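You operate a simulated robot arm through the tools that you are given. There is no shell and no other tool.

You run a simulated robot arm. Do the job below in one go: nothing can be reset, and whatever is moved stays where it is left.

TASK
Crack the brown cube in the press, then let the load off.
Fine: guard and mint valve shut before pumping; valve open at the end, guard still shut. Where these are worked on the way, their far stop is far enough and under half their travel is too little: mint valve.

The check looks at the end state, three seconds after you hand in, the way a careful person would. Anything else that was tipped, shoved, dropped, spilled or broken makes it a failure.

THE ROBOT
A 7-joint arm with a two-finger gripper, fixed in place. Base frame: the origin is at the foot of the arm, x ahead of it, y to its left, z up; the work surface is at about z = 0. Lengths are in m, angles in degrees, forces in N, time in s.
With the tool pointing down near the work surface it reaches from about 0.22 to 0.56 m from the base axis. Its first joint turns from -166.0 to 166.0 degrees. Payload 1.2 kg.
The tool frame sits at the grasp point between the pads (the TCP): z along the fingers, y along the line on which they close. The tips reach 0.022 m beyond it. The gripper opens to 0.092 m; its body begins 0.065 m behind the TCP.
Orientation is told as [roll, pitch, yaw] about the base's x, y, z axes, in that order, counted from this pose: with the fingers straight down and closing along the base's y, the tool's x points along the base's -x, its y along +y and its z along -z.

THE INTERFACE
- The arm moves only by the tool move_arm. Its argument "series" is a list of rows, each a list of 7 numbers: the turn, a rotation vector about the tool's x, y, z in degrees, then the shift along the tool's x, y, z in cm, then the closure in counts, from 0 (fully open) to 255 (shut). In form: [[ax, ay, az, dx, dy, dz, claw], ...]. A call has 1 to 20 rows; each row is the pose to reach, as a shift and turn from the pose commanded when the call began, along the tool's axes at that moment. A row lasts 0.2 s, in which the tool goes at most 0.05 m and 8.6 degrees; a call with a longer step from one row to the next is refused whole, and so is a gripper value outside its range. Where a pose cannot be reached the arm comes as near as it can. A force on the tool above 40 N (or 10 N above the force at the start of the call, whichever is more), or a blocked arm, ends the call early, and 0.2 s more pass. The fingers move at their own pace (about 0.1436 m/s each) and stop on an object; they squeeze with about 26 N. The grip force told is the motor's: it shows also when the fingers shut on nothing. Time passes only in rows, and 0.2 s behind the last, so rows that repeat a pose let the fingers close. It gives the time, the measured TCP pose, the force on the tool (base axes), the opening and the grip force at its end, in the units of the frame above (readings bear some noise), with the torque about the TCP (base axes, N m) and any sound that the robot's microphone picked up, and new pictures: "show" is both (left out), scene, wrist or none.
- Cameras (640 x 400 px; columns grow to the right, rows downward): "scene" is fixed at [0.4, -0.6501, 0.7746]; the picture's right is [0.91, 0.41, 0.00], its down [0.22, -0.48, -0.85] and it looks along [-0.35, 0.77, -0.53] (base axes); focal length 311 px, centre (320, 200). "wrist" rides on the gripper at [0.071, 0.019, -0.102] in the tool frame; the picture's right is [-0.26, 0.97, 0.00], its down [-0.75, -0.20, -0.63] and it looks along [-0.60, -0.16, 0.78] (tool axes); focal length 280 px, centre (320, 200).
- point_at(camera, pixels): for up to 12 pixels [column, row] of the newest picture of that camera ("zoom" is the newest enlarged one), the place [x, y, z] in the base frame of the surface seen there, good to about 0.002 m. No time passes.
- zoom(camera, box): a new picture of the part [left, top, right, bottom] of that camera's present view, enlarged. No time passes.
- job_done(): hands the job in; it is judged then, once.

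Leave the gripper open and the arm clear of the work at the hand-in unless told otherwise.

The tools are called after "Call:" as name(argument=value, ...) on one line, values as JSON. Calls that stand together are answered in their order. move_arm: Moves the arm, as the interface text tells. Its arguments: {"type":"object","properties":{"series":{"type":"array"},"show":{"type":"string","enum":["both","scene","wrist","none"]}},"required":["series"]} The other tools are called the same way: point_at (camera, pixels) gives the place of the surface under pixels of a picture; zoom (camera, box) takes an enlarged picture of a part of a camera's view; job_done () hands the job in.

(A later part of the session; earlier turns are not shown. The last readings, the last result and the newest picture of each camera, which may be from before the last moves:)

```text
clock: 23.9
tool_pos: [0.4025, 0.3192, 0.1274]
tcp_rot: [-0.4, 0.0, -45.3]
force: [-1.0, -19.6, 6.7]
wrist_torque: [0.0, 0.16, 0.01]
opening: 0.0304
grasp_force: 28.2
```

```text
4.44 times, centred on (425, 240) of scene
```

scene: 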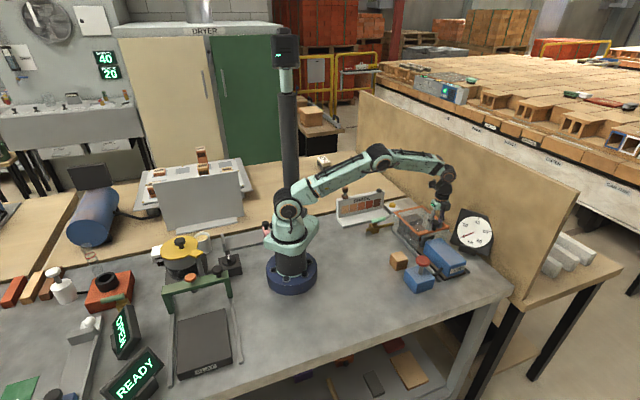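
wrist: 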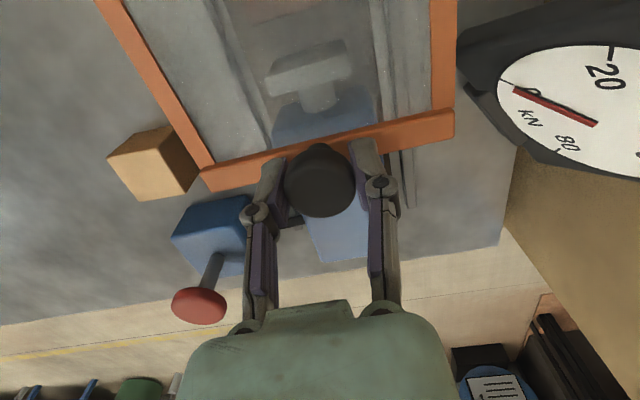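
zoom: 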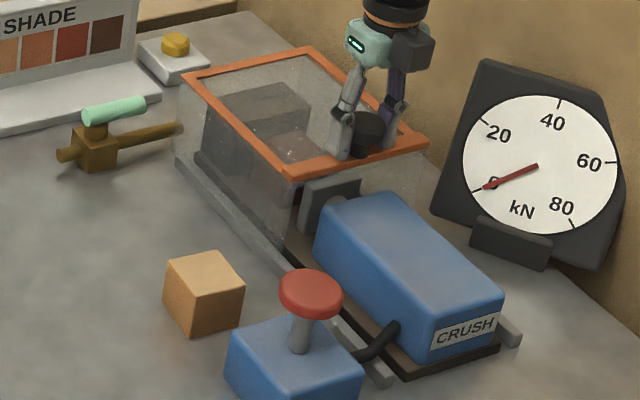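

At −0.059 the axial force rose to ≈13 N: end stop reached, guard shut (total ≈14.7 cm). Relax the push, open the fingers, and rise.

Call:
move_arm(series=[[0, 0, 0, -0.2, -0.07, 0, 255], [0, 0, 0, -0.2, -0.07, 0, 180], [0, 0, 0, -0.2, -0.07, 0, 90], [0, 0, 0, -0.2, -0.07, 0, 90], [0, 0, 0, -0.2, -0.07, -2, 90], [0, 0, 0, -0.2, -0.07, -5, 90], [0, 0, 0, -0.2, -0.07, -9, 90], [0, 0, 0, -0.2, -0.07, -12, 90], [0, 0, 0, -0.2, -0.07, -12, 90]])

Call:
zoom(camera="scene", box=[370, 195, 480, 285])

```text
clock: 25.9
tool_pos: [0.403, 0.3212, 0.2471]
tcp_rot: [-0.4, 0.3, -45.2]
force: [0.4, -0.3, -0.3]
wrist_torque: [0.0, 0.02, 0.0]
opening: 0.0592
grasp_force: 0.1
```

scene: 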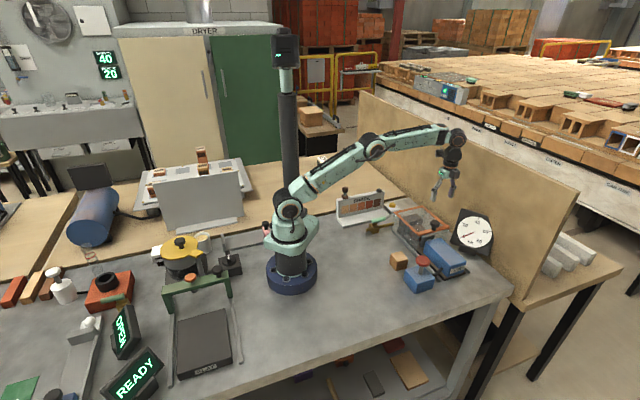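
wrist: 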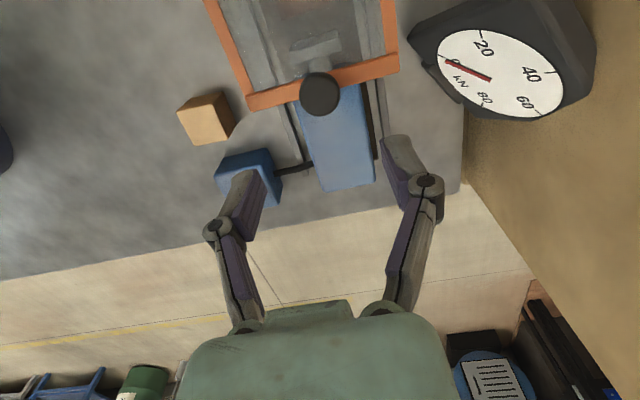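

```text
4.44 times, centred on (425, 240) of scene
```

zoom: 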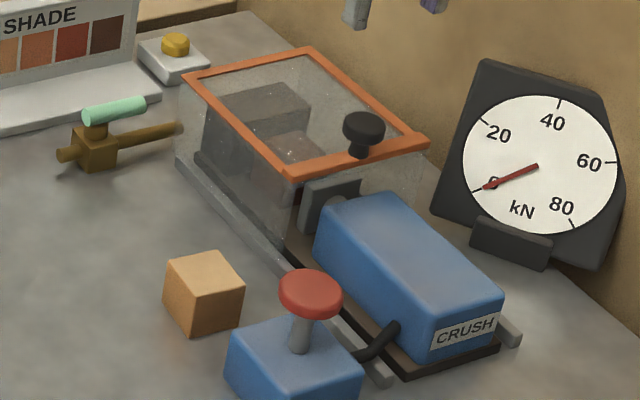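

Guard is shut and the knob released. Next: the mint valve. Move above the lever (about (0.20,0.36), z≈0.20) with fingers nearly closed later, to look.

Call:
move_arm(series=[[0, 0, 0, 3.4, -2.3, 0.5, 90], [0, 0, 0, 6.8, -4.6, 1.5, 120], [0, 0, 0, 10.2, -6.9, 2.5, 180], [0, 0, 0, 13.6, -9.2, 3.5, 255], [0, 0, 0, 17.1, -11.5, 4.7, 255], [0, 0, 0, 17.1, -11.5, 4.7, 255]])

Call:
zoom(camera="wrist", box=[220, 0, 440, 140])

```text
clock: 27.3
tool_pos: [0.1988, 0.3598, 0.2037]
tcp_rot: [-0.4, 0.2, -45.1]
force: [0.9, -0.3, 0.0]
wrist_torque: [-0.04, -0.03, 0.02]
opening: 0.0
grasp_force: 25.9
```

scene: 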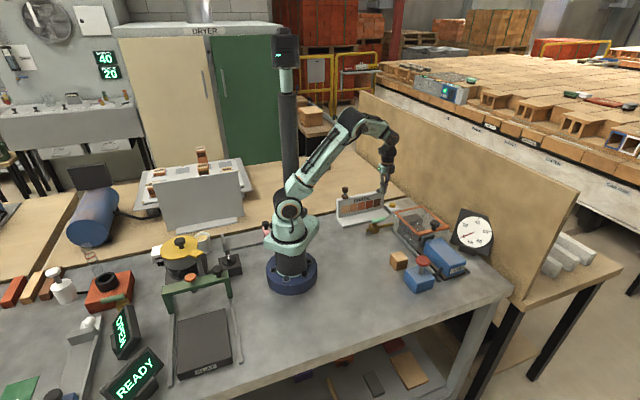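
wrist: 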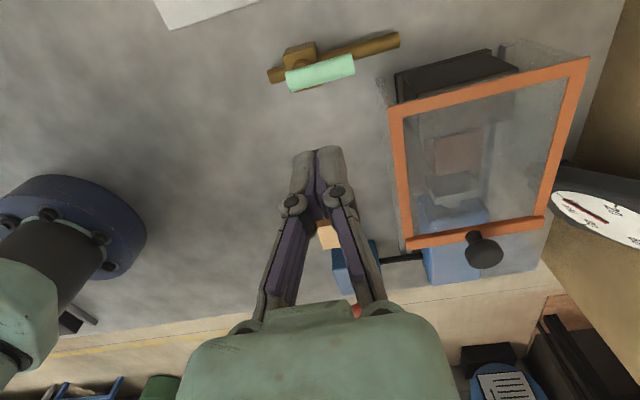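

```text
2.86 times, centred on (330, 70) of wrist
```

zoom: 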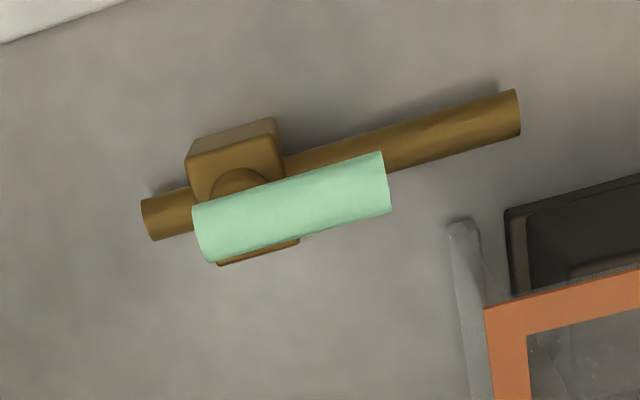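

Call:
point_at(camera="zoom", pixels=[[200, 230], [290, 200], [380, 185], [380, 160], [386, 210], [210, 255], [200, 210], [240, 180], [235, 150], [275, 130], [155, 220], [510, 110]])

Call:
point_at(camera="zoom", pixels=[[465, 225], [485, 310], [220, 160], [285, 170], [300, 240], [220, 262], [290, 220], [340, 170], [450, 150], [10, 20], [640, 270], [250, 235]])

```text
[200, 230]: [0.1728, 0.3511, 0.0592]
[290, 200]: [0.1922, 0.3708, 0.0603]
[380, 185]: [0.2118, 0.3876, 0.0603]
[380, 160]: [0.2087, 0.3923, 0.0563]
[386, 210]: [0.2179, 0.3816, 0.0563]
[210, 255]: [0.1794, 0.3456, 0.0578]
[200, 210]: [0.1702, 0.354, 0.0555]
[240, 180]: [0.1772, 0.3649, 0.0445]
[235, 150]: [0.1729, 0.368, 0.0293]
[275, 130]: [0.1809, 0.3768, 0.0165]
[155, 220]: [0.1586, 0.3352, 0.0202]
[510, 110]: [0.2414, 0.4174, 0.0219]
```

```text
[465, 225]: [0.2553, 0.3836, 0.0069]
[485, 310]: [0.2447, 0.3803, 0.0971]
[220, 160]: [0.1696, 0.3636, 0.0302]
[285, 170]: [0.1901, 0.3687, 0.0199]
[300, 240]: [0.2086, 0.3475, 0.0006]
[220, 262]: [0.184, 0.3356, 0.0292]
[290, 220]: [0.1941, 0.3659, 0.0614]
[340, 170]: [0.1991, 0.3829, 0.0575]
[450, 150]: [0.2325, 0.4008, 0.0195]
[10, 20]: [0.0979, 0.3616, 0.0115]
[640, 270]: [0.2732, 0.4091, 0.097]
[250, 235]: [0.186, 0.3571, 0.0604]
```

Lever: axis along the pipe, from about (0.174,0.350) to (0.213,0.387), top z≈0.061; pivot near (0.181,0.358). I check the shade board's clearance near the valve.

Call:
point_at(camera="scene", pixels=[[342, 224], [387, 213], [337, 205], [340, 200], [346, 190], [382, 190], [360, 218], [393, 206], [365, 205], [386, 200]])

Call:
zoom(camera="scene", box=[325, 170, 425, 240])

```text
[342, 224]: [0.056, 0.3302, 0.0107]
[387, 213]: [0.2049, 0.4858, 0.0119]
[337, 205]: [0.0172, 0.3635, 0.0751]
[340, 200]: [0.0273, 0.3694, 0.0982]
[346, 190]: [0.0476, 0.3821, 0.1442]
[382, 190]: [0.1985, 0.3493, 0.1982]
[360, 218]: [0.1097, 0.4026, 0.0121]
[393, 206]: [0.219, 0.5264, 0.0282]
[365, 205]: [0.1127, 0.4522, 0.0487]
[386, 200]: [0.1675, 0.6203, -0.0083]
```

```text
5.71 times, centred on (375, 205) of scene
```

zoom: 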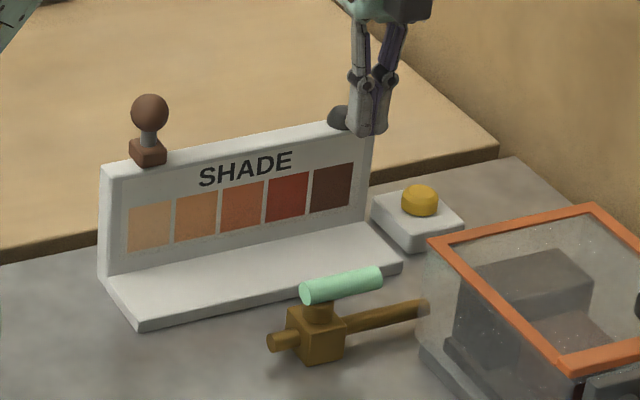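

The shade board stands at about 7 cm behind the valve; clear. I'll turn the tool 90° so the fingers straddle the lever (closing across it), staying high at z≈0.20, opening to ≈45 mm.

Call:
move_arm(series=[[0, 0, -8.2, 0.2, 0.3, 0, 200], [0, 0, -16.4, 0.4, 0.6, 0, 130], [0, 0, -24.6, 0.6, 0.9, 0, 130], [0, 0, -32.8, 0.8, 1.2, 0, 130], [0, 0, -41, 1.0, 1.4, 0, 130], [0, 0, -49.2, 1.17, 1.6, 0, 130], [0, 0, -57.4, 1.17, 1.6, 0, 130], [0, 0, -65.6, 1.17, 1.6, 0, 130], [0, 0, -73.8, 1.17, 1.6, 0, 130], [0, 0, -82, 1.17, 1.6, 0, 130], [0, 0, -90, 1.17, 1.6, 0, 130], [0, 0, -90, 1.17, 1.6, 0, 130]])

Call:
zoom(camera="wrist", box=[200, 0, 440, 200])

```text
clock: 29.9
tool_pos: [0.203, 0.3798, 0.2023]
tcp_rot: [0.1, 0.4, 44.9]
force: [-0.2, 0.6, -0.1]
wrist_torque: [-0.01, 0.0, -0.01]
opening: 0.0451
grasp_force: 0.1
```

scene: 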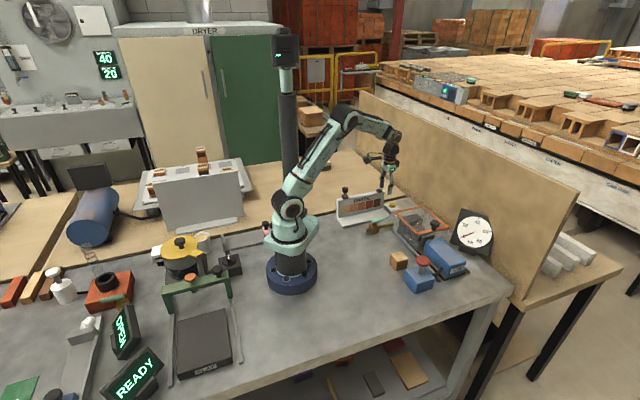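
wrist: 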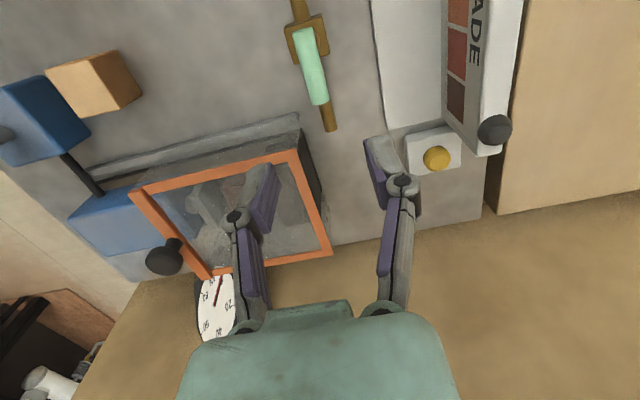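

```text
2.00 times, centred on (320, 100) of wrist
```

zoom: 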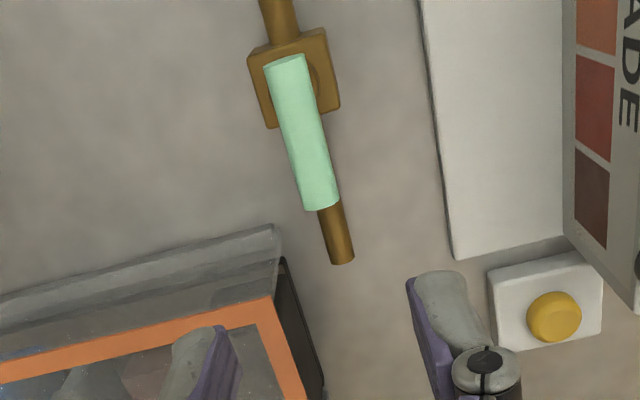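

Fingers now straddle across the lever. Refine lever coordinates and check the yellow button's position (wrist (437,157)).

Call:
point_at(camera="zoom", pixels=[[290, 70], [303, 130], [318, 195], [304, 205], [338, 198], [290, 130], [318, 130], [555, 315], [495, 285], [320, 90], [255, 80], [335, 240]])

```text
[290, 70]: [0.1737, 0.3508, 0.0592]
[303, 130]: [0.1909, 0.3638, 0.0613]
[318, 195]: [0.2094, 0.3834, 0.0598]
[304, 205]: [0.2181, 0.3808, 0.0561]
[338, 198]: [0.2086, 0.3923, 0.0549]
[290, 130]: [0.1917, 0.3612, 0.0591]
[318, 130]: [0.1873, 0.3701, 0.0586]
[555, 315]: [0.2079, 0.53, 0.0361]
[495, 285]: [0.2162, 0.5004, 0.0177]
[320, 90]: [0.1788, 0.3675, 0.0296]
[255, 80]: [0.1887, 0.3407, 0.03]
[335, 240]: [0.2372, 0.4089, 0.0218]
```

Tool axis is over the lever, 3 cm from its pivot. Descend to z≈0.060 with the fingers either side of the lever, then narrow to ≈22 mm (not squeezing).

Call:
move_arm(series=[[0, 0, 0, 0, -0.15, 4, 130], [0, 0, 0, 0, -0.15, 8, 130], [0, 0, 0, 0, -0.15, 11.5, 130], [0, 0, 0, 0, -0.15, 14.1, 130], [0, 0, 0, 0, -0.15, 14.1, 130], [0, 0, 0, 0, -0.15, 14.1, 190], [0, 0, 0, 0, -0.15, 14.1, 190]])

Call:
zoom(camera="scene", box=[325, 170, 455, 250])

```text
clock: 31.5
tool_pos: [0.2015, 0.3797, 0.063]
tcp_rot: [0.1, 0.5, 44.9]
force: [0.6, -0.3, -0.5]
wrist_torque: [0.0, 0.01, 0.02]
opening: 0.0237
grasp_force: 0.2
```

scene: 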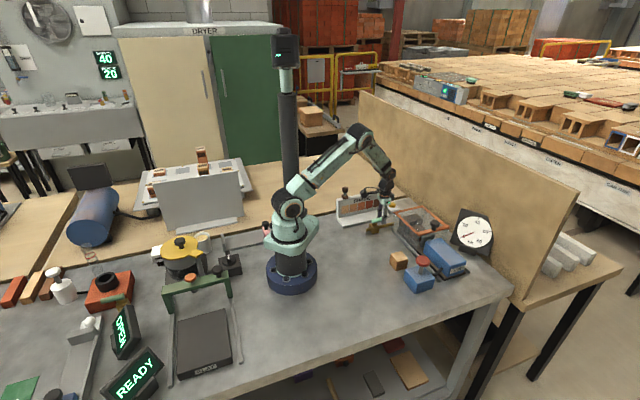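
wrist: 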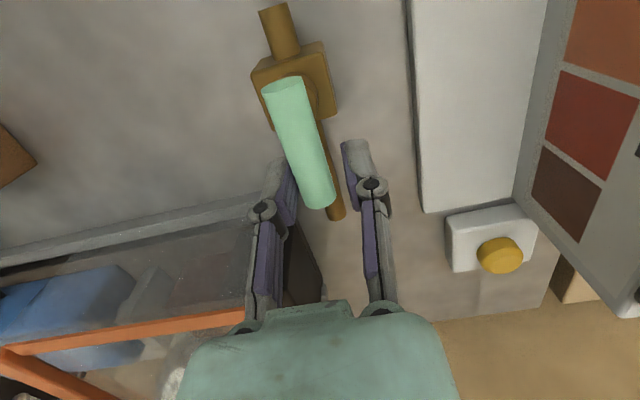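

```text
4.92 times, centred on (390, 210) of scene
```

zoom: 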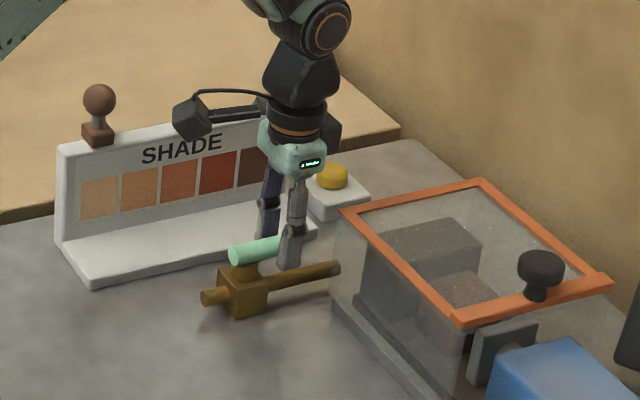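

Lever sits between the fingers. Probe: push 1.2 cm toward the near side (−u) and see whether the lever gives.

Call:
move_arm(series=[[0, 0, 0, 0, -0.3, 0, 190], [0, 0, 0, 0, -0.6, 0, 190], [0, 0, 0, 0, -0.9, 0, 190], [0, 0, 0, 0, -1.2, 0, 190], [0, 0, 0, 0, -1.2, 0, 190]])

```text
clock: 32.7
tool_pos: [0.2104, 0.3694, 0.0608]
tcp_rot: [0.2, 0.5, 44.9]
force: [-1.2, 0.3, 0.0]
wrist_torque: [0.04, 0.0, 0.01]
opening: 0.024
grasp_force: 0.2
```

scene: 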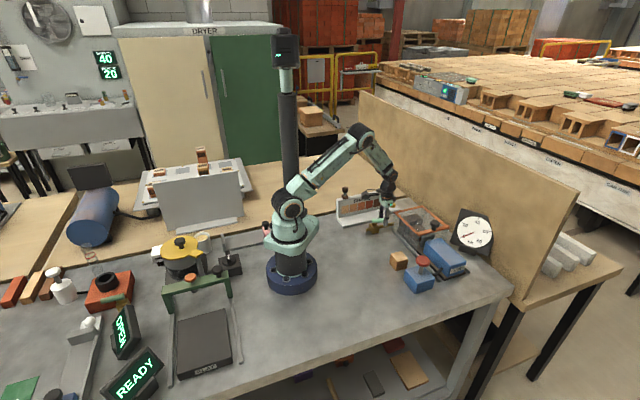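
wrist: 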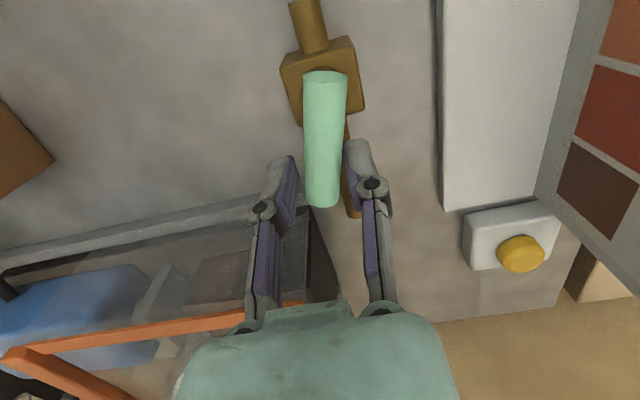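

The lever turned about 13° toward −u with almost no force, so that is its way. Now follow the arc about the pivot, turning the tool with it, to about 60° first.

Call:
move_arm(series=[[0, 0, 8, 0.22, -0.29, 0, 190], [0, 0, 16.5, 0.44, -0.65, 0, 190], [0, 0, 25, 0.71, -0.98, 0, 190], [0, 0, 33.5, 1.02, -1.26, 0, 190], [0, 0, 42, 1.37, -1.5, 0, 190], [0, 0, 50.5, 1.75, -1.69, 0, 190], [0, 0, 50.5, 1.75, -1.69, 0, 190]])

```text
clock: 34.3
tool_pos: [0.21, 0.3455, 0.0611]
tcp_rot: [-0.2, 0.5, -5.7]
force: [0.0, 0.5, 0.2]
wrist_torque: [0.05, 0.0, -0.03]
opening: 0.0238
grasp_force: 0.3
```

scene: 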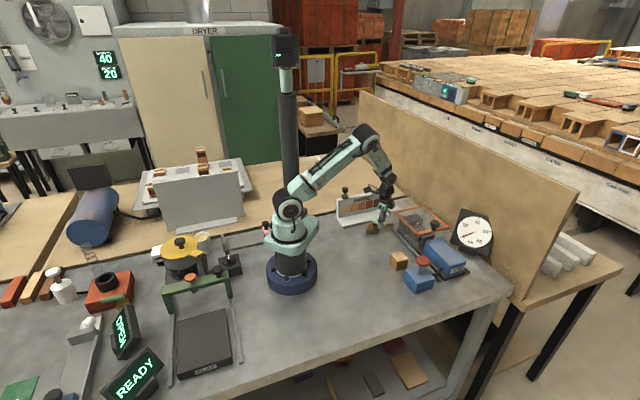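
wrist: 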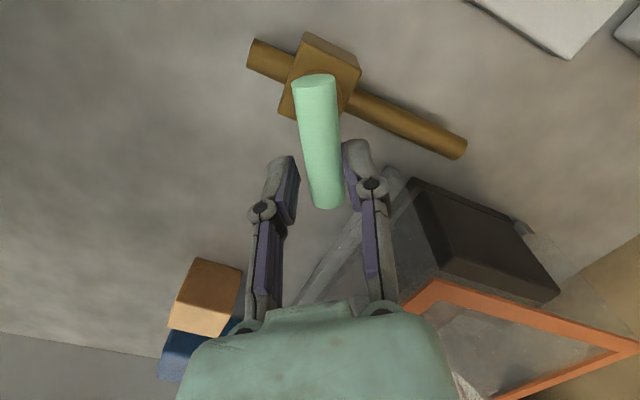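

Lever at roughly 60° and following freely. Continue the arc to about 95°, looking for the stop.

Call:
move_arm(series=[[0, 0, 8, 0.147, -0.437, 0, 190], [0, 0, 16, 0.343, -0.8, 0, 190], [0, 0, 24, 0.6, -1.135, 0, 190], [0, 0, 31, 0.818, -1.368, 0, 190], [0, 0, 37, 1.02, -1.54, 0, 190], [0, 0, 37, 1.02, -1.54, 0, 190]])

```text
clock: 35.7
tool_pos: [0.198, 0.3329, 0.0614]
tcp_rot: [-0.4, 0.2, -42.7]
force: [2.7, 5.3, 0.6]
wrist_torque: [0.07, 0.0, -0.01]
opening: 0.0269
grasp_force: 2.7
```

scene: 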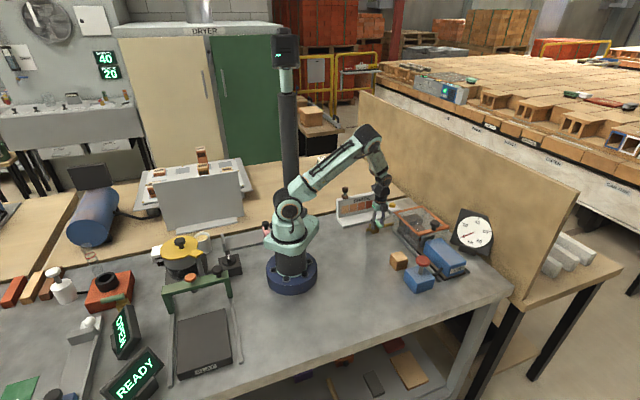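
wrist: 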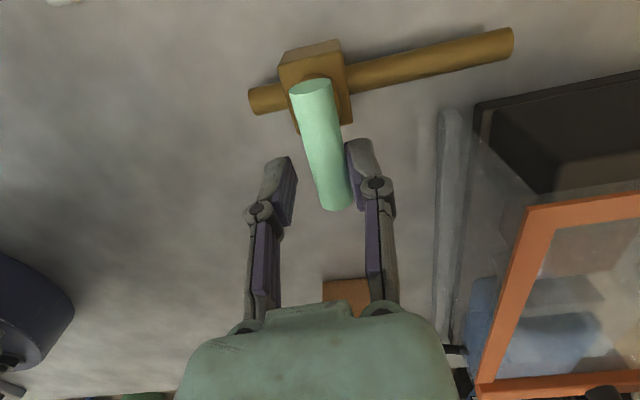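

The lever now lies square across the pipe, and the finger meets a firm resistance (≈6 N): stop. I nudge 2 mm more to confirm it doesn't turn further.

Call:
move_arm(series=[[0, 0, 0, 0, -0.15, 0, 190], [0, 0, 0, 0.02, -0.3, 0, 190], [0, 0, 0, 0.02, -0.3, 0, 190]])

Call:
zoom(camera="wrist", box=[220, 20, 530, 220])

```text
clock: 36.5
tool_pos: [0.1963, 0.3292, 0.0614]
tcp_rot: [-0.2, 0.2, -42.5]
force: [8.8, 12.2, -6.5]
wrist_torque: [0.08, 0.02, -0.09]
opening: 0.0327
grasp_force: 6.4
```

scene: 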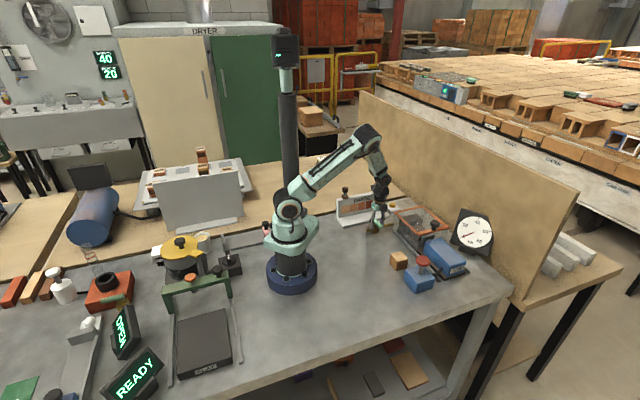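
wrist: 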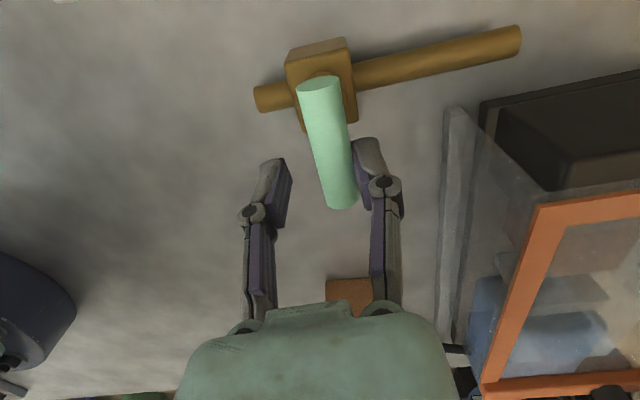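

```text
2.00 times, centred on (375, 120) of wrist
```

zoom: 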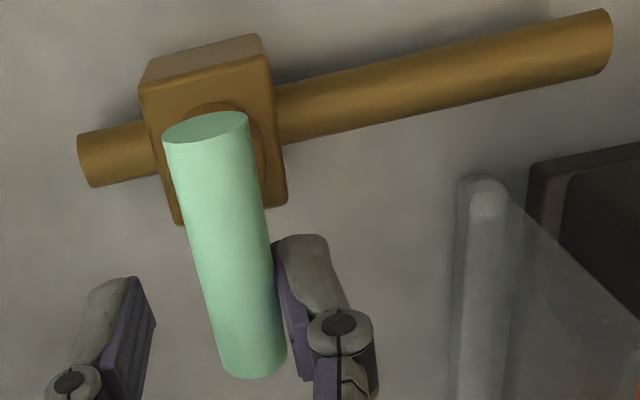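

Lever is firmly at its stop, square across the pipe. Back off, open a bit, and rise.

Call:
move_arm(series=[[0, 0, 0, 0, 0.3, 0, 160], [0, 0, 0, 0, 0.4, 0, 130], [0, 0, 0, 0, 0.4, 0, 130], [0, 0, 0, 0, 0.4, -2, 130], [0, 0, 0, 0, 0.4, -5, 130], [0, 0, 0, 0, 0.4, -9, 130], [0, 0, 0, 0, 0.4, -13, 130], [0, 0, 0, 0, 0.4, -13, 130]])

Call:
zoom(camera="wrist", box=[200, 0, 480, 180])

```text
clock: 38.3
tool_pos: [0.2004, 0.33, 0.1911]
tcp_rot: [-0.4, 0.3, -42.6]
force: [0.2, -0.2, -0.7]
wrist_torque: [-0.02, -0.02, 0.0]
opening: 0.0451
grasp_force: 0.1
```

scene: 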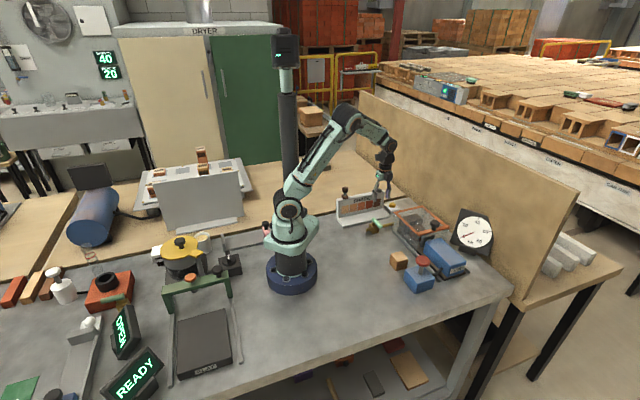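
wrist: 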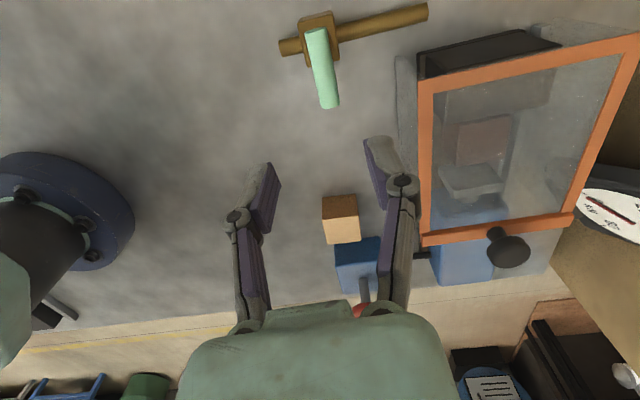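

```text
2.22 times, centred on (340, 90) of wrist
```

zoom: 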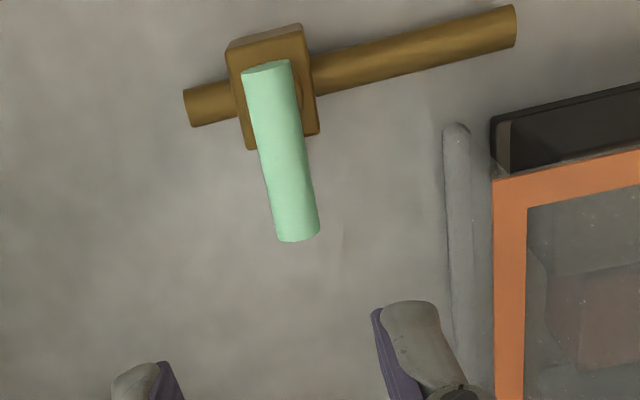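

Valve is shut, lever at rest across the pipe. Now the pump: I measure the red plunger head precisely in the scene view.

Call:
zoom(camera="scene", box=[385, 240, 465, 300])

```text
6.67 times, centred on (425, 270) of scene
```

zoom: 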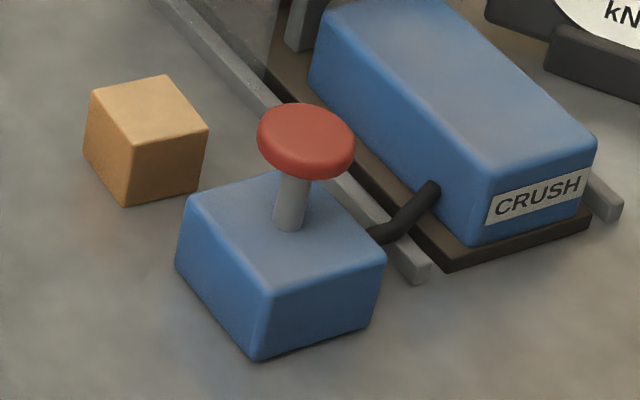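

Call:
point_at(camera="zoom", pixels=[[308, 132], [262, 132], [350, 140], [305, 108], [312, 155], [308, 172], [290, 225], [190, 200], [270, 290], [380, 250], [285, 180], [280, 250]])

```text
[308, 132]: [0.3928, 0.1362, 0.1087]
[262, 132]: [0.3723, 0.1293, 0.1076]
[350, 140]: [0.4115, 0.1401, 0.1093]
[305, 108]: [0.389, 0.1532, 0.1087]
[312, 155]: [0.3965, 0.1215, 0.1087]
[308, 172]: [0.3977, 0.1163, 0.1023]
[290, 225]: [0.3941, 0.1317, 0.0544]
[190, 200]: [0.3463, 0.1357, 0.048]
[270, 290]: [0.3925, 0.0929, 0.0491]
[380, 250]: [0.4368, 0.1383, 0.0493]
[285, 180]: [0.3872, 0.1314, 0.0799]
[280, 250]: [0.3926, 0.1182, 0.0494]
```

Plunger head centre (0.3925,0.137), top z≈0.109, pump box top z≈0.049. Close the fingers and go above it at z≈0.165.

Call:
move_arm(series=[[0, 0, 0, -4.6, -0.2, 0, 180], [0, 0, 0, -9.2, -0.4, 0.5, 255], [0, 0, 0, -13.8, -0.6, 1, 255], [0, 0, 0, -18.4, -0.8, 1.5, 255], [0, 0, 0, -23, -1.0, 2, 255], [0, 0, 0, -27.2, -1.2, 2.6, 255], [0, 0, 0, -27.2, -1.2, 2.6, 255]])

Call:
zoom(camera="scene", box=[385, 210, 495, 300])

```text
clock: 39.9
tool_pos: [0.3915, 0.1407, 0.1661]
tcp_rot: [-0.6, 0.1, -42.6]
force: [-0.5, -0.5, -0.9]
wrist_torque: [0.03, -0.02, 0.0]
opening: 0.0
grasp_force: 26.0
```

scene: 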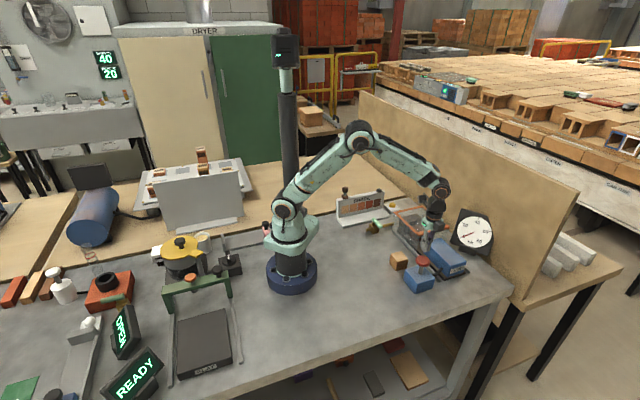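
wrist: 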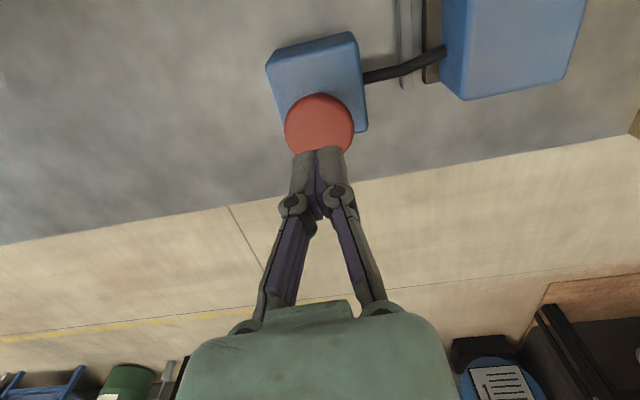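

```text
4.44 times, centred on (440, 255) of scene
```

zoom: 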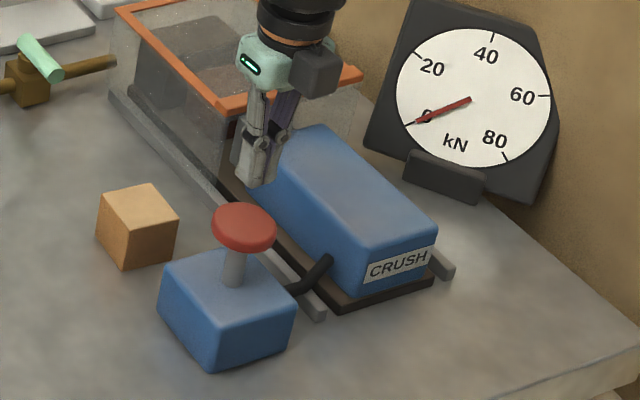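

Check the plunger head centre through the wrist view, pixel (320,125) and its rim.

Call:
point_at(camera="wrist", pixels=[[320, 123], [286, 128], [353, 118], [318, 97], [300, 145], [345, 148]])

```text
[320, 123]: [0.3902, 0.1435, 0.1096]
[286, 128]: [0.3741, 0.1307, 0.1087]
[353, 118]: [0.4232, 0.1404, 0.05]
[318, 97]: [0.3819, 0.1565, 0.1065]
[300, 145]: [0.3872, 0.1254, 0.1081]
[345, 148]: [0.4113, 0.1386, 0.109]
```

Centre ≈(0.392,0.138). Lower onto the plunger: contact expected after 3.5 cm; press 1.5 cm beyond to feel the force.

Call:
move_arm(series=[[0, 0, 0, -0.2, -0.15, 2.5, 255], [0, 0, 0, -0.2, -0.15, 3.3, 255], [0, 0, 0, -0.2, -0.15, 3.8, 255], [0, 0, 0, -0.2, -0.15, 4.3, 255], [0, 0, 0, -0.2, -0.15, 4.8, 255], [0, 0, 0, -0.2, -0.15, 5.2, 255], [0, 0, 0, -0.2, -0.15, 5.2, 255]])

Call:
zoom(camera="scene", box=[385, 210, 495, 300])

```text
clock: 41.5
tool_pos: [0.3918, 0.1364, 0.1124]
tcp_rot: [-0.4, 0.3, -42.6]
force: [1.4, 0.9, 3.1]
wrist_torque: [-0.04, -0.04, -0.01]
opening: 0.006
grasp_force: 27.9
```

scene: 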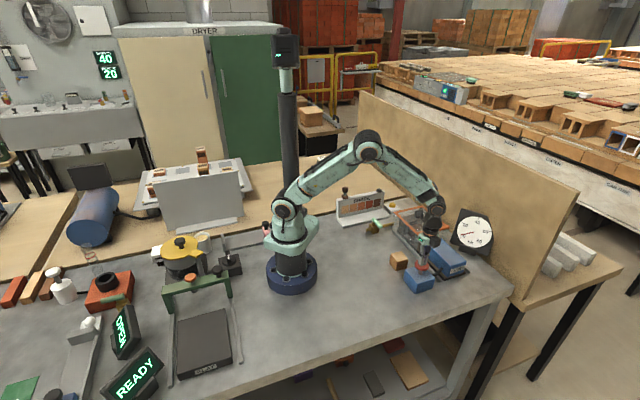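
wrist: 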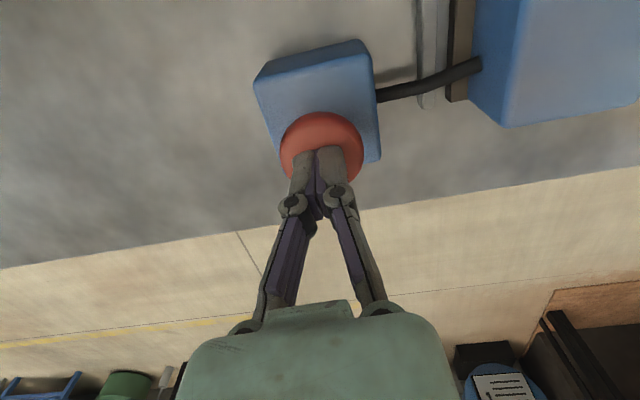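

```text
4.44 times, centred on (440, 255) of scene
```

zoom: 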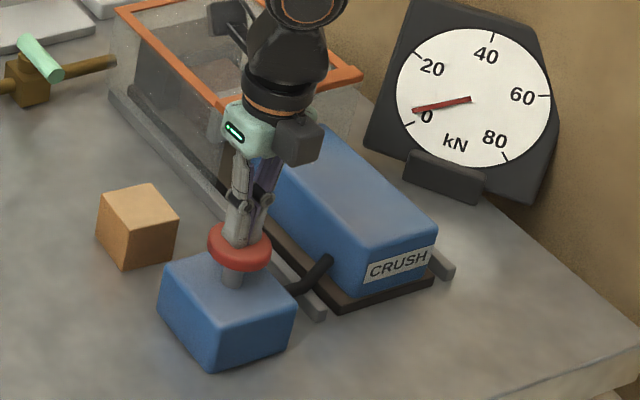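

Plunger is down ≈19 mm with a light 3 N, gauge rising slightly. Continue down to the end of the stroke.

Call:
move_arm(series=[[0, 0, 0, 0, 0, 0.4, 255], [0, 0, 0, 0, 0, 0.8, 255], [0, 0, 0, 0, 0, 1.2, 255], [0, 0, 0, 0, 0, 1.6, 255], [0, 0, 0, 0, 0, 1.6, 255]])

Call:
zoom(camera="scene", box=[385, 210, 495, 300])

```text
clock: 42.7
tool_pos: [0.3915, 0.1383, 0.0971]
tcp_rot: [-0.4, 0.2, -42.6]
force: [-2.8, 0.1, 6.5]
wrist_torque: [-0.01, -0.01, -0.02]
opening: 0.0061
grasp_force: 27.7
```

scene: 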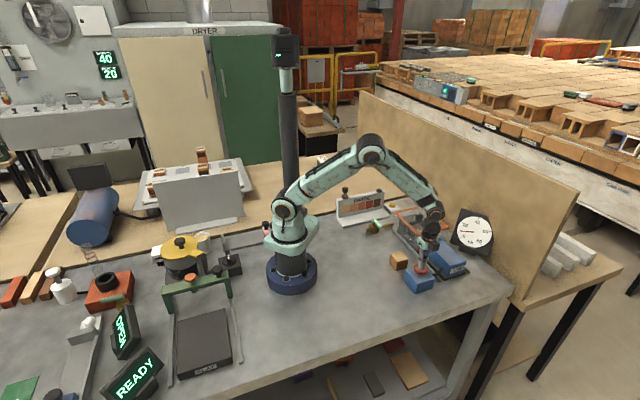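
wrist: 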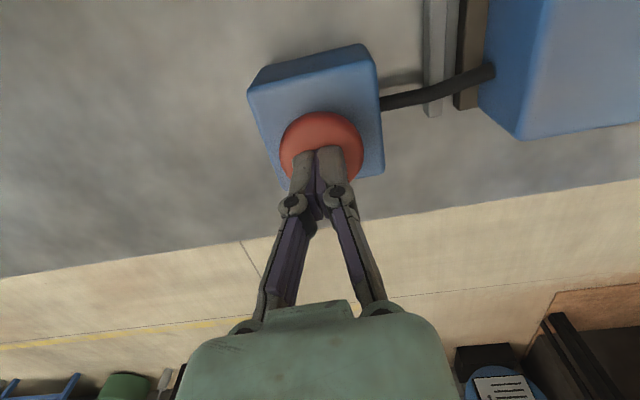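

```text
4.44 times, centred on (440, 255) of scene
```

zoom: 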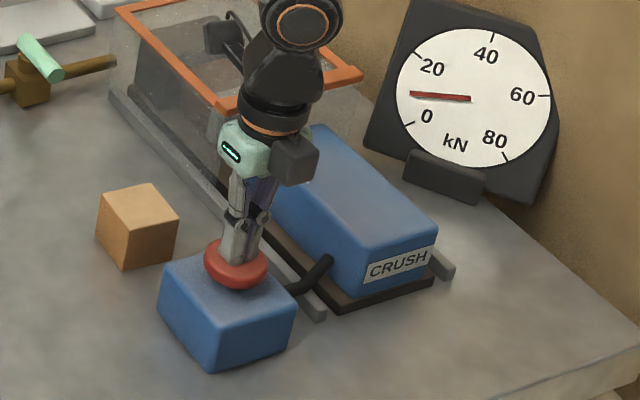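

Gauge about 10 kN, plunger tip z≈0.075. Finish the stroke to its bottom.

Call:
move_arm(series=[[0, 0, 0, 0, 0, 0.3, 255], [0, 0, 0, 0, 0, 0.6, 255], [0, 0, 0, 0, 0, 0.9, 255], [0, 0, 0, 0, 0, 0.9, 255]], show="scene")

Call:
zoom(camera="scene", box=[385, 210, 495, 300])

```text
clock: 43.4
tool_pos: [0.3923, 0.1368, 0.0945]
tcp_rot: [-0.3, 0.1, -42.6]
force: [-5.8, -3.1, 25.2]
wrist_torque: [-0.06, 0.14, -0.02]
opening: 0.006
grasp_force: 28.0
stopped in row 3: the force on the tool passed its limit at 45 N (the readings are from after the stop); the commanded pose is now the measured one
```

scene: 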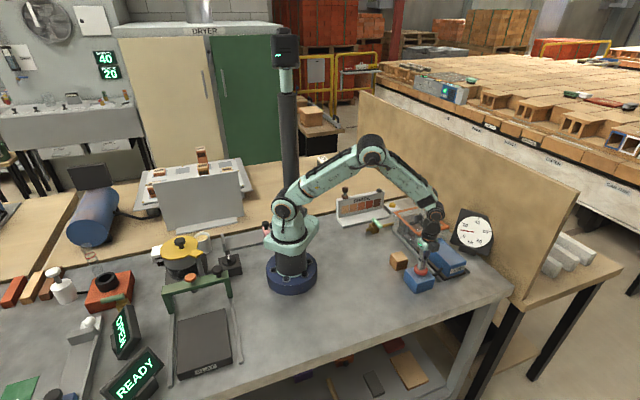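

```text
4.44 times, centred on (440, 255) of scene
```

zoom: 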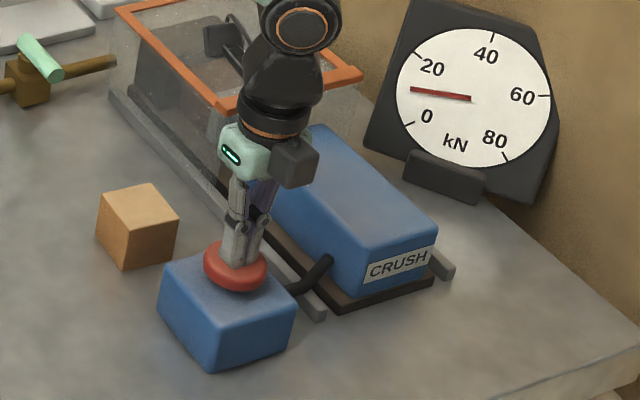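

Bottom of the stroke reached at TCP z≈0.0945, gauge ≈12 kN. Rise 4.3 cm and see whether the plunger returns.

Call:
move_arm(series=[[0, 0, 0, 0, 0, -2, 255], [0, 0, 0, 0, 0, -4.3, 255], [0, 0, 0, 0, 0, -4.3, 255], [0, 0, 0, 0, 0, -4.3, 255]], show="scene")

Call:
zoom(camera="scene", box=[385, 210, 495, 300])

```text
clock: 44.4
tool_pos: [0.392, 0.1377, 0.1358]
tcp_rot: [-0.5, 0.3, -42.5]
force: [0.1, 0.3, 0.3]
wrist_torque: [-0.05, -0.02, -0.01]
opening: 0.0001
grasp_force: 28.1
```

scene: 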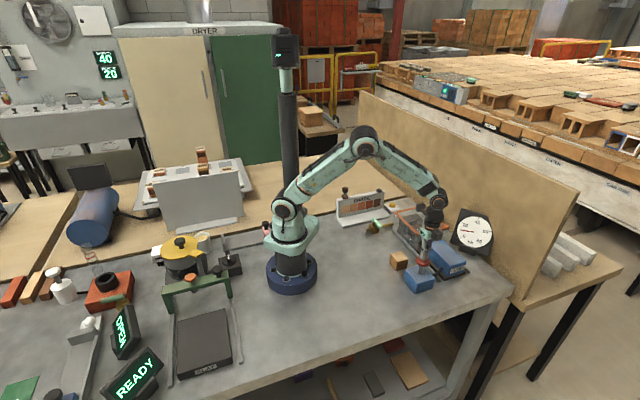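

```text
4.44 times, centred on (440, 255) of scene
```

zoom: 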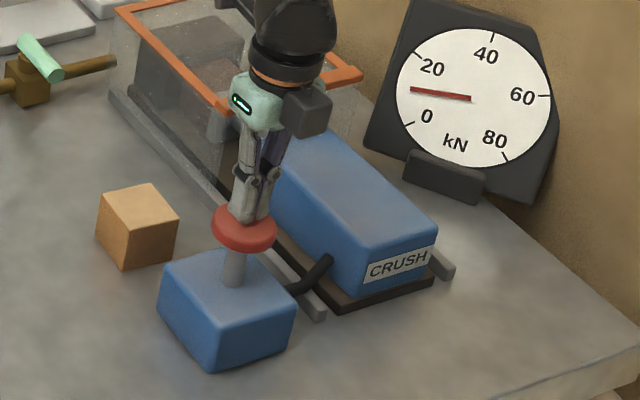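

The plunger returned and pressure holds at ≈12 kN. Second stroke: down 3.9 cm, back up, and look at the gauge.

Call:
move_arm(series=[[0, 0, 0, 0, 0, 1.0, 255], [0, 0, 0, 0, 0, 2.0, 255], [0, 0, 0, 0, 0, 3.0, 255], [0, 0, 0, 0, 0, 3.8, 255], [0, 0, 0, 0, 0, 3.9, 255], [0, 0, 0, 0, 0, 2.0, 255], [0, 0, 0, 0, 0, 0, 255], [0, 0, 0, 0, 0, 0, 255]], show="scene")

Call:
zoom(camera="scene", box=[385, 210, 495, 300])

```text
clock: 46.2
tool_pos: [0.3907, 0.1367, 0.1368]
tcp_rot: [-0.5, 0.2, -42.7]
force: [-0.8, -0.3, 0.4]
wrist_torque: [-0.01, 0.01, -0.01]
opening: 0.0
grasp_force: 28.3
```

scene: 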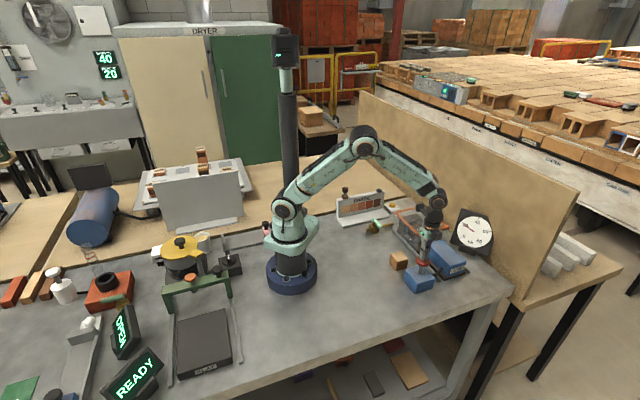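

```text
4.44 times, centred on (440, 255) of scene
```

zoom: 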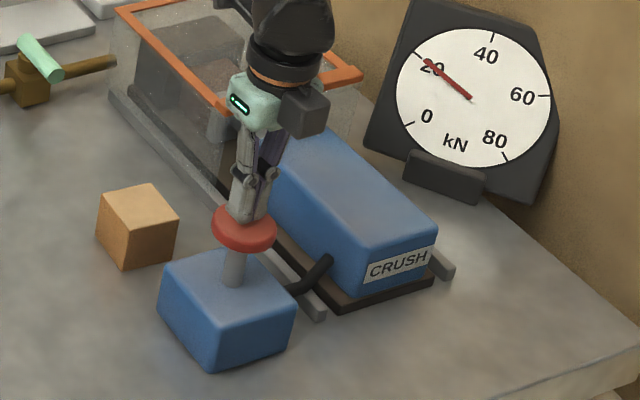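

Gauge now ≈23 kN, no crack sound yet. Third stroke.

Call:
move_arm(series=[[0, 0, 0, 0, 0, 1.0, 255], [0, 0, 0, 0, 0, 2.0, 255], [0, 0, 0, 0, 0, 3.0, 255], [0, 0, 0, 0, 0, 3.8, 255], [0, 0, 0, 0, 0, 3.9, 255], [0, 0, 0, 0, 0, 2.0, 255], [0, 0, 0, 0, 0, 0, 255], [0, 0, 0, 0, 0, 0, 255]], show="scene")

Call:
zoom(camera="scene", box=[385, 210, 495, 300])

```text
clock: 48.0
tool_pos: [0.392, 0.1367, 0.1364]
tcp_rot: [-0.4, 0.2, -42.5]
force: [0.1, -0.6, -0.1]
wrist_torque: [0.01, 0.0, -0.01]
opening: 0.0
grasp_force: 27.5
```

scene: 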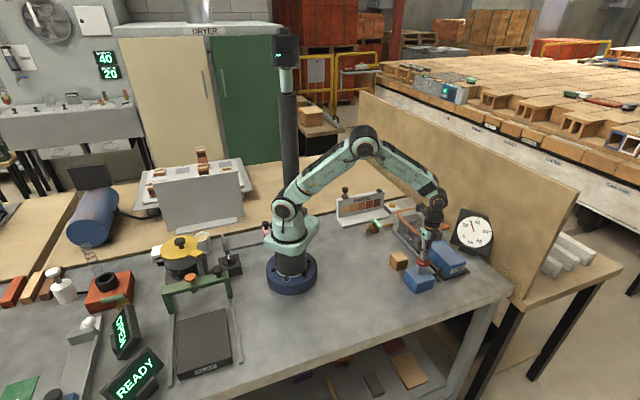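

```text
4.44 times, centred on (440, 255) of scene
```

zoom: 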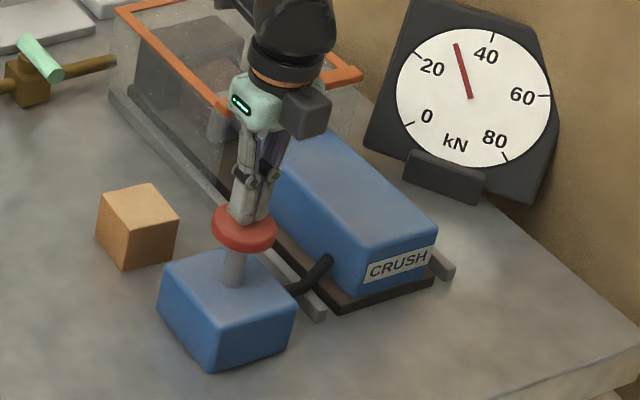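

Gauge ≈33 kN, still no crack. Fourth stroke.

Call:
move_arm(series=[[0, 0, 0, 0, 0, 1.0, 255], [0, 0, 0, 0, 0, 2.0, 255], [0, 0, 0, 0, 0, 3.0, 255], [0, 0, 0, 0, 0, 3.8, 255], [0, 0, 0, 0, 0, 3.9, 255], [0, 0, 0, 0, 0, 2.0, 255], [0, 0, 0, 0, 0, 0, 255], [0, 0, 0, 0, 0, 0, 255]], show="scene")

Call:
zoom(camera="scene", box=[385, 210, 495, 300])

```text
clock: 49.8
tool_pos: [0.3925, 0.1375, 0.1364]
tcp_rot: [-0.6, 0.2, -42.5]
force: [-0.8, -0.4, 0.0]
wrist_torque: [0.01, 0.02, 0.01]
opening: 0.0
grasp_force: 27.8
```

scene: 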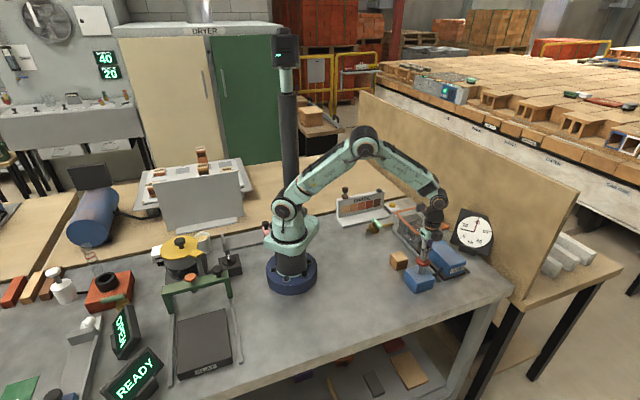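

```text
4.44 times, centred on (440, 255) of scene
```

zoom: 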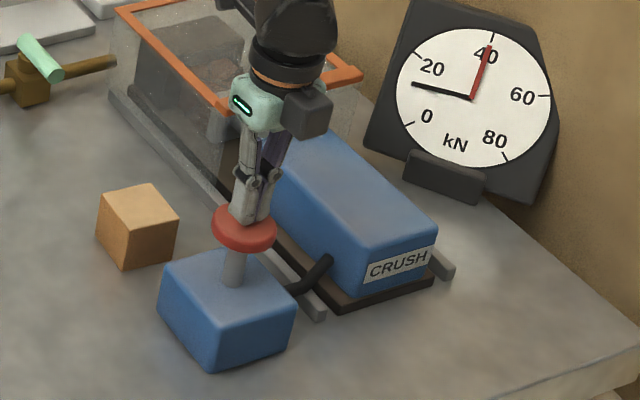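

Now the red needle stays at ≈40 kN (peak marker) while the black needle fell to ≈14 kN: the cube seems to have cracked. I look through the guard to confirm.

Call:
zoom(camera="scene", box=[390, 205, 450, 245])

Call:
zoom(camera="wrist", box=[300, 0, 640, 200])

```text
10.00 times, centred on (420, 225) of scene
```

zoom: 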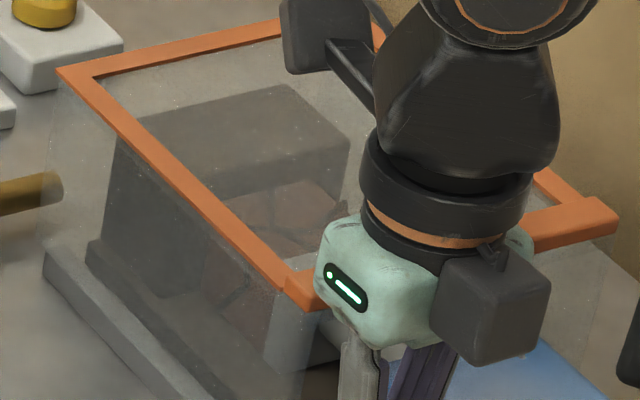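

```text
1.88 times, centred on (470, 100) of wrist
```

zoom: 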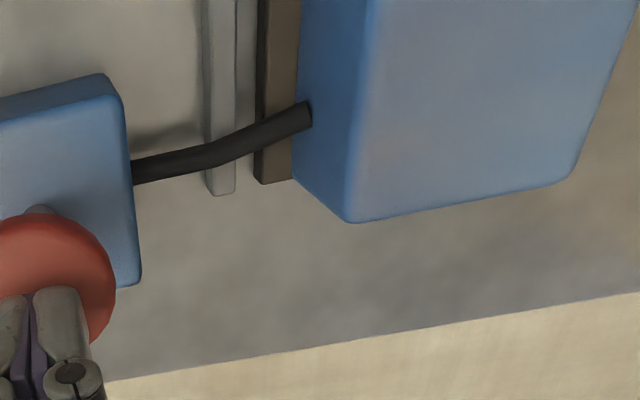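

Dark lines across the cube are visible. Rise from the pump and travel back above the valve lever (turning 2.5° to square up), opening the fingers to ≈45 mm, then look again.

Call:
move_arm(series=[[0, 0, 0, 0, 0, -2.5, 255], [0, 0, 0, 0, 0, -5.5, 255], [0, 0, 0, 4.6, 0.3, -5.5, 255], [0, 0, 0, 9.2, 0.6, -5.5, 200], [0, 0, 1, 13.8, 0.9, -5.5, 130], [0, 0, 2, 18.4, 1.2, -5.5, 130], [0, 0, 2.5, 23, 1.5, -5.5, 130], [0, 0, 2.5, 27.3, 1.8, -5.5, 130], [0, 0, 2.5, 27.3, 1.8, -5.5, 130]])

Call:
zoom(camera="scene", box=[380, 200, 500, 290])

Call:
zoom(camera="scene", box=[390, 205, 450, 245])

```text
clock: 51.8
tool_pos: [0.2047, 0.336, 0.1889]
tcp_rot: [-0.4, 0.1, -45.1]
force: [-0.8, 0.5, 1.1]
wrist_torque: [0.01, 0.03, -0.01]
opening: 0.0449
grasp_force: 0.1
```

scene: 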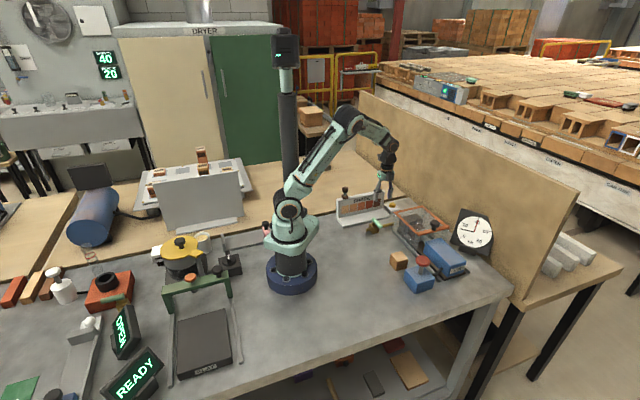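
wrist: 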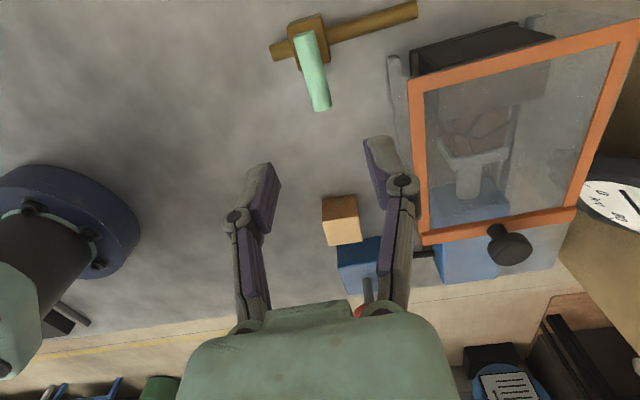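

```text
4.44 times, centred on (440, 245) of scene
```

zoom: 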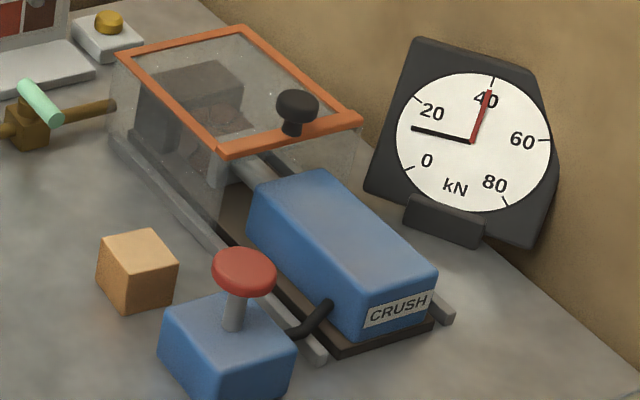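

```text
10.00 times, centred on (420, 225) of scene
```

zoom: 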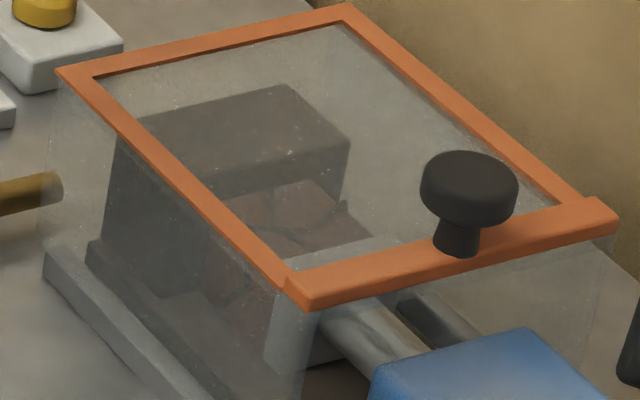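

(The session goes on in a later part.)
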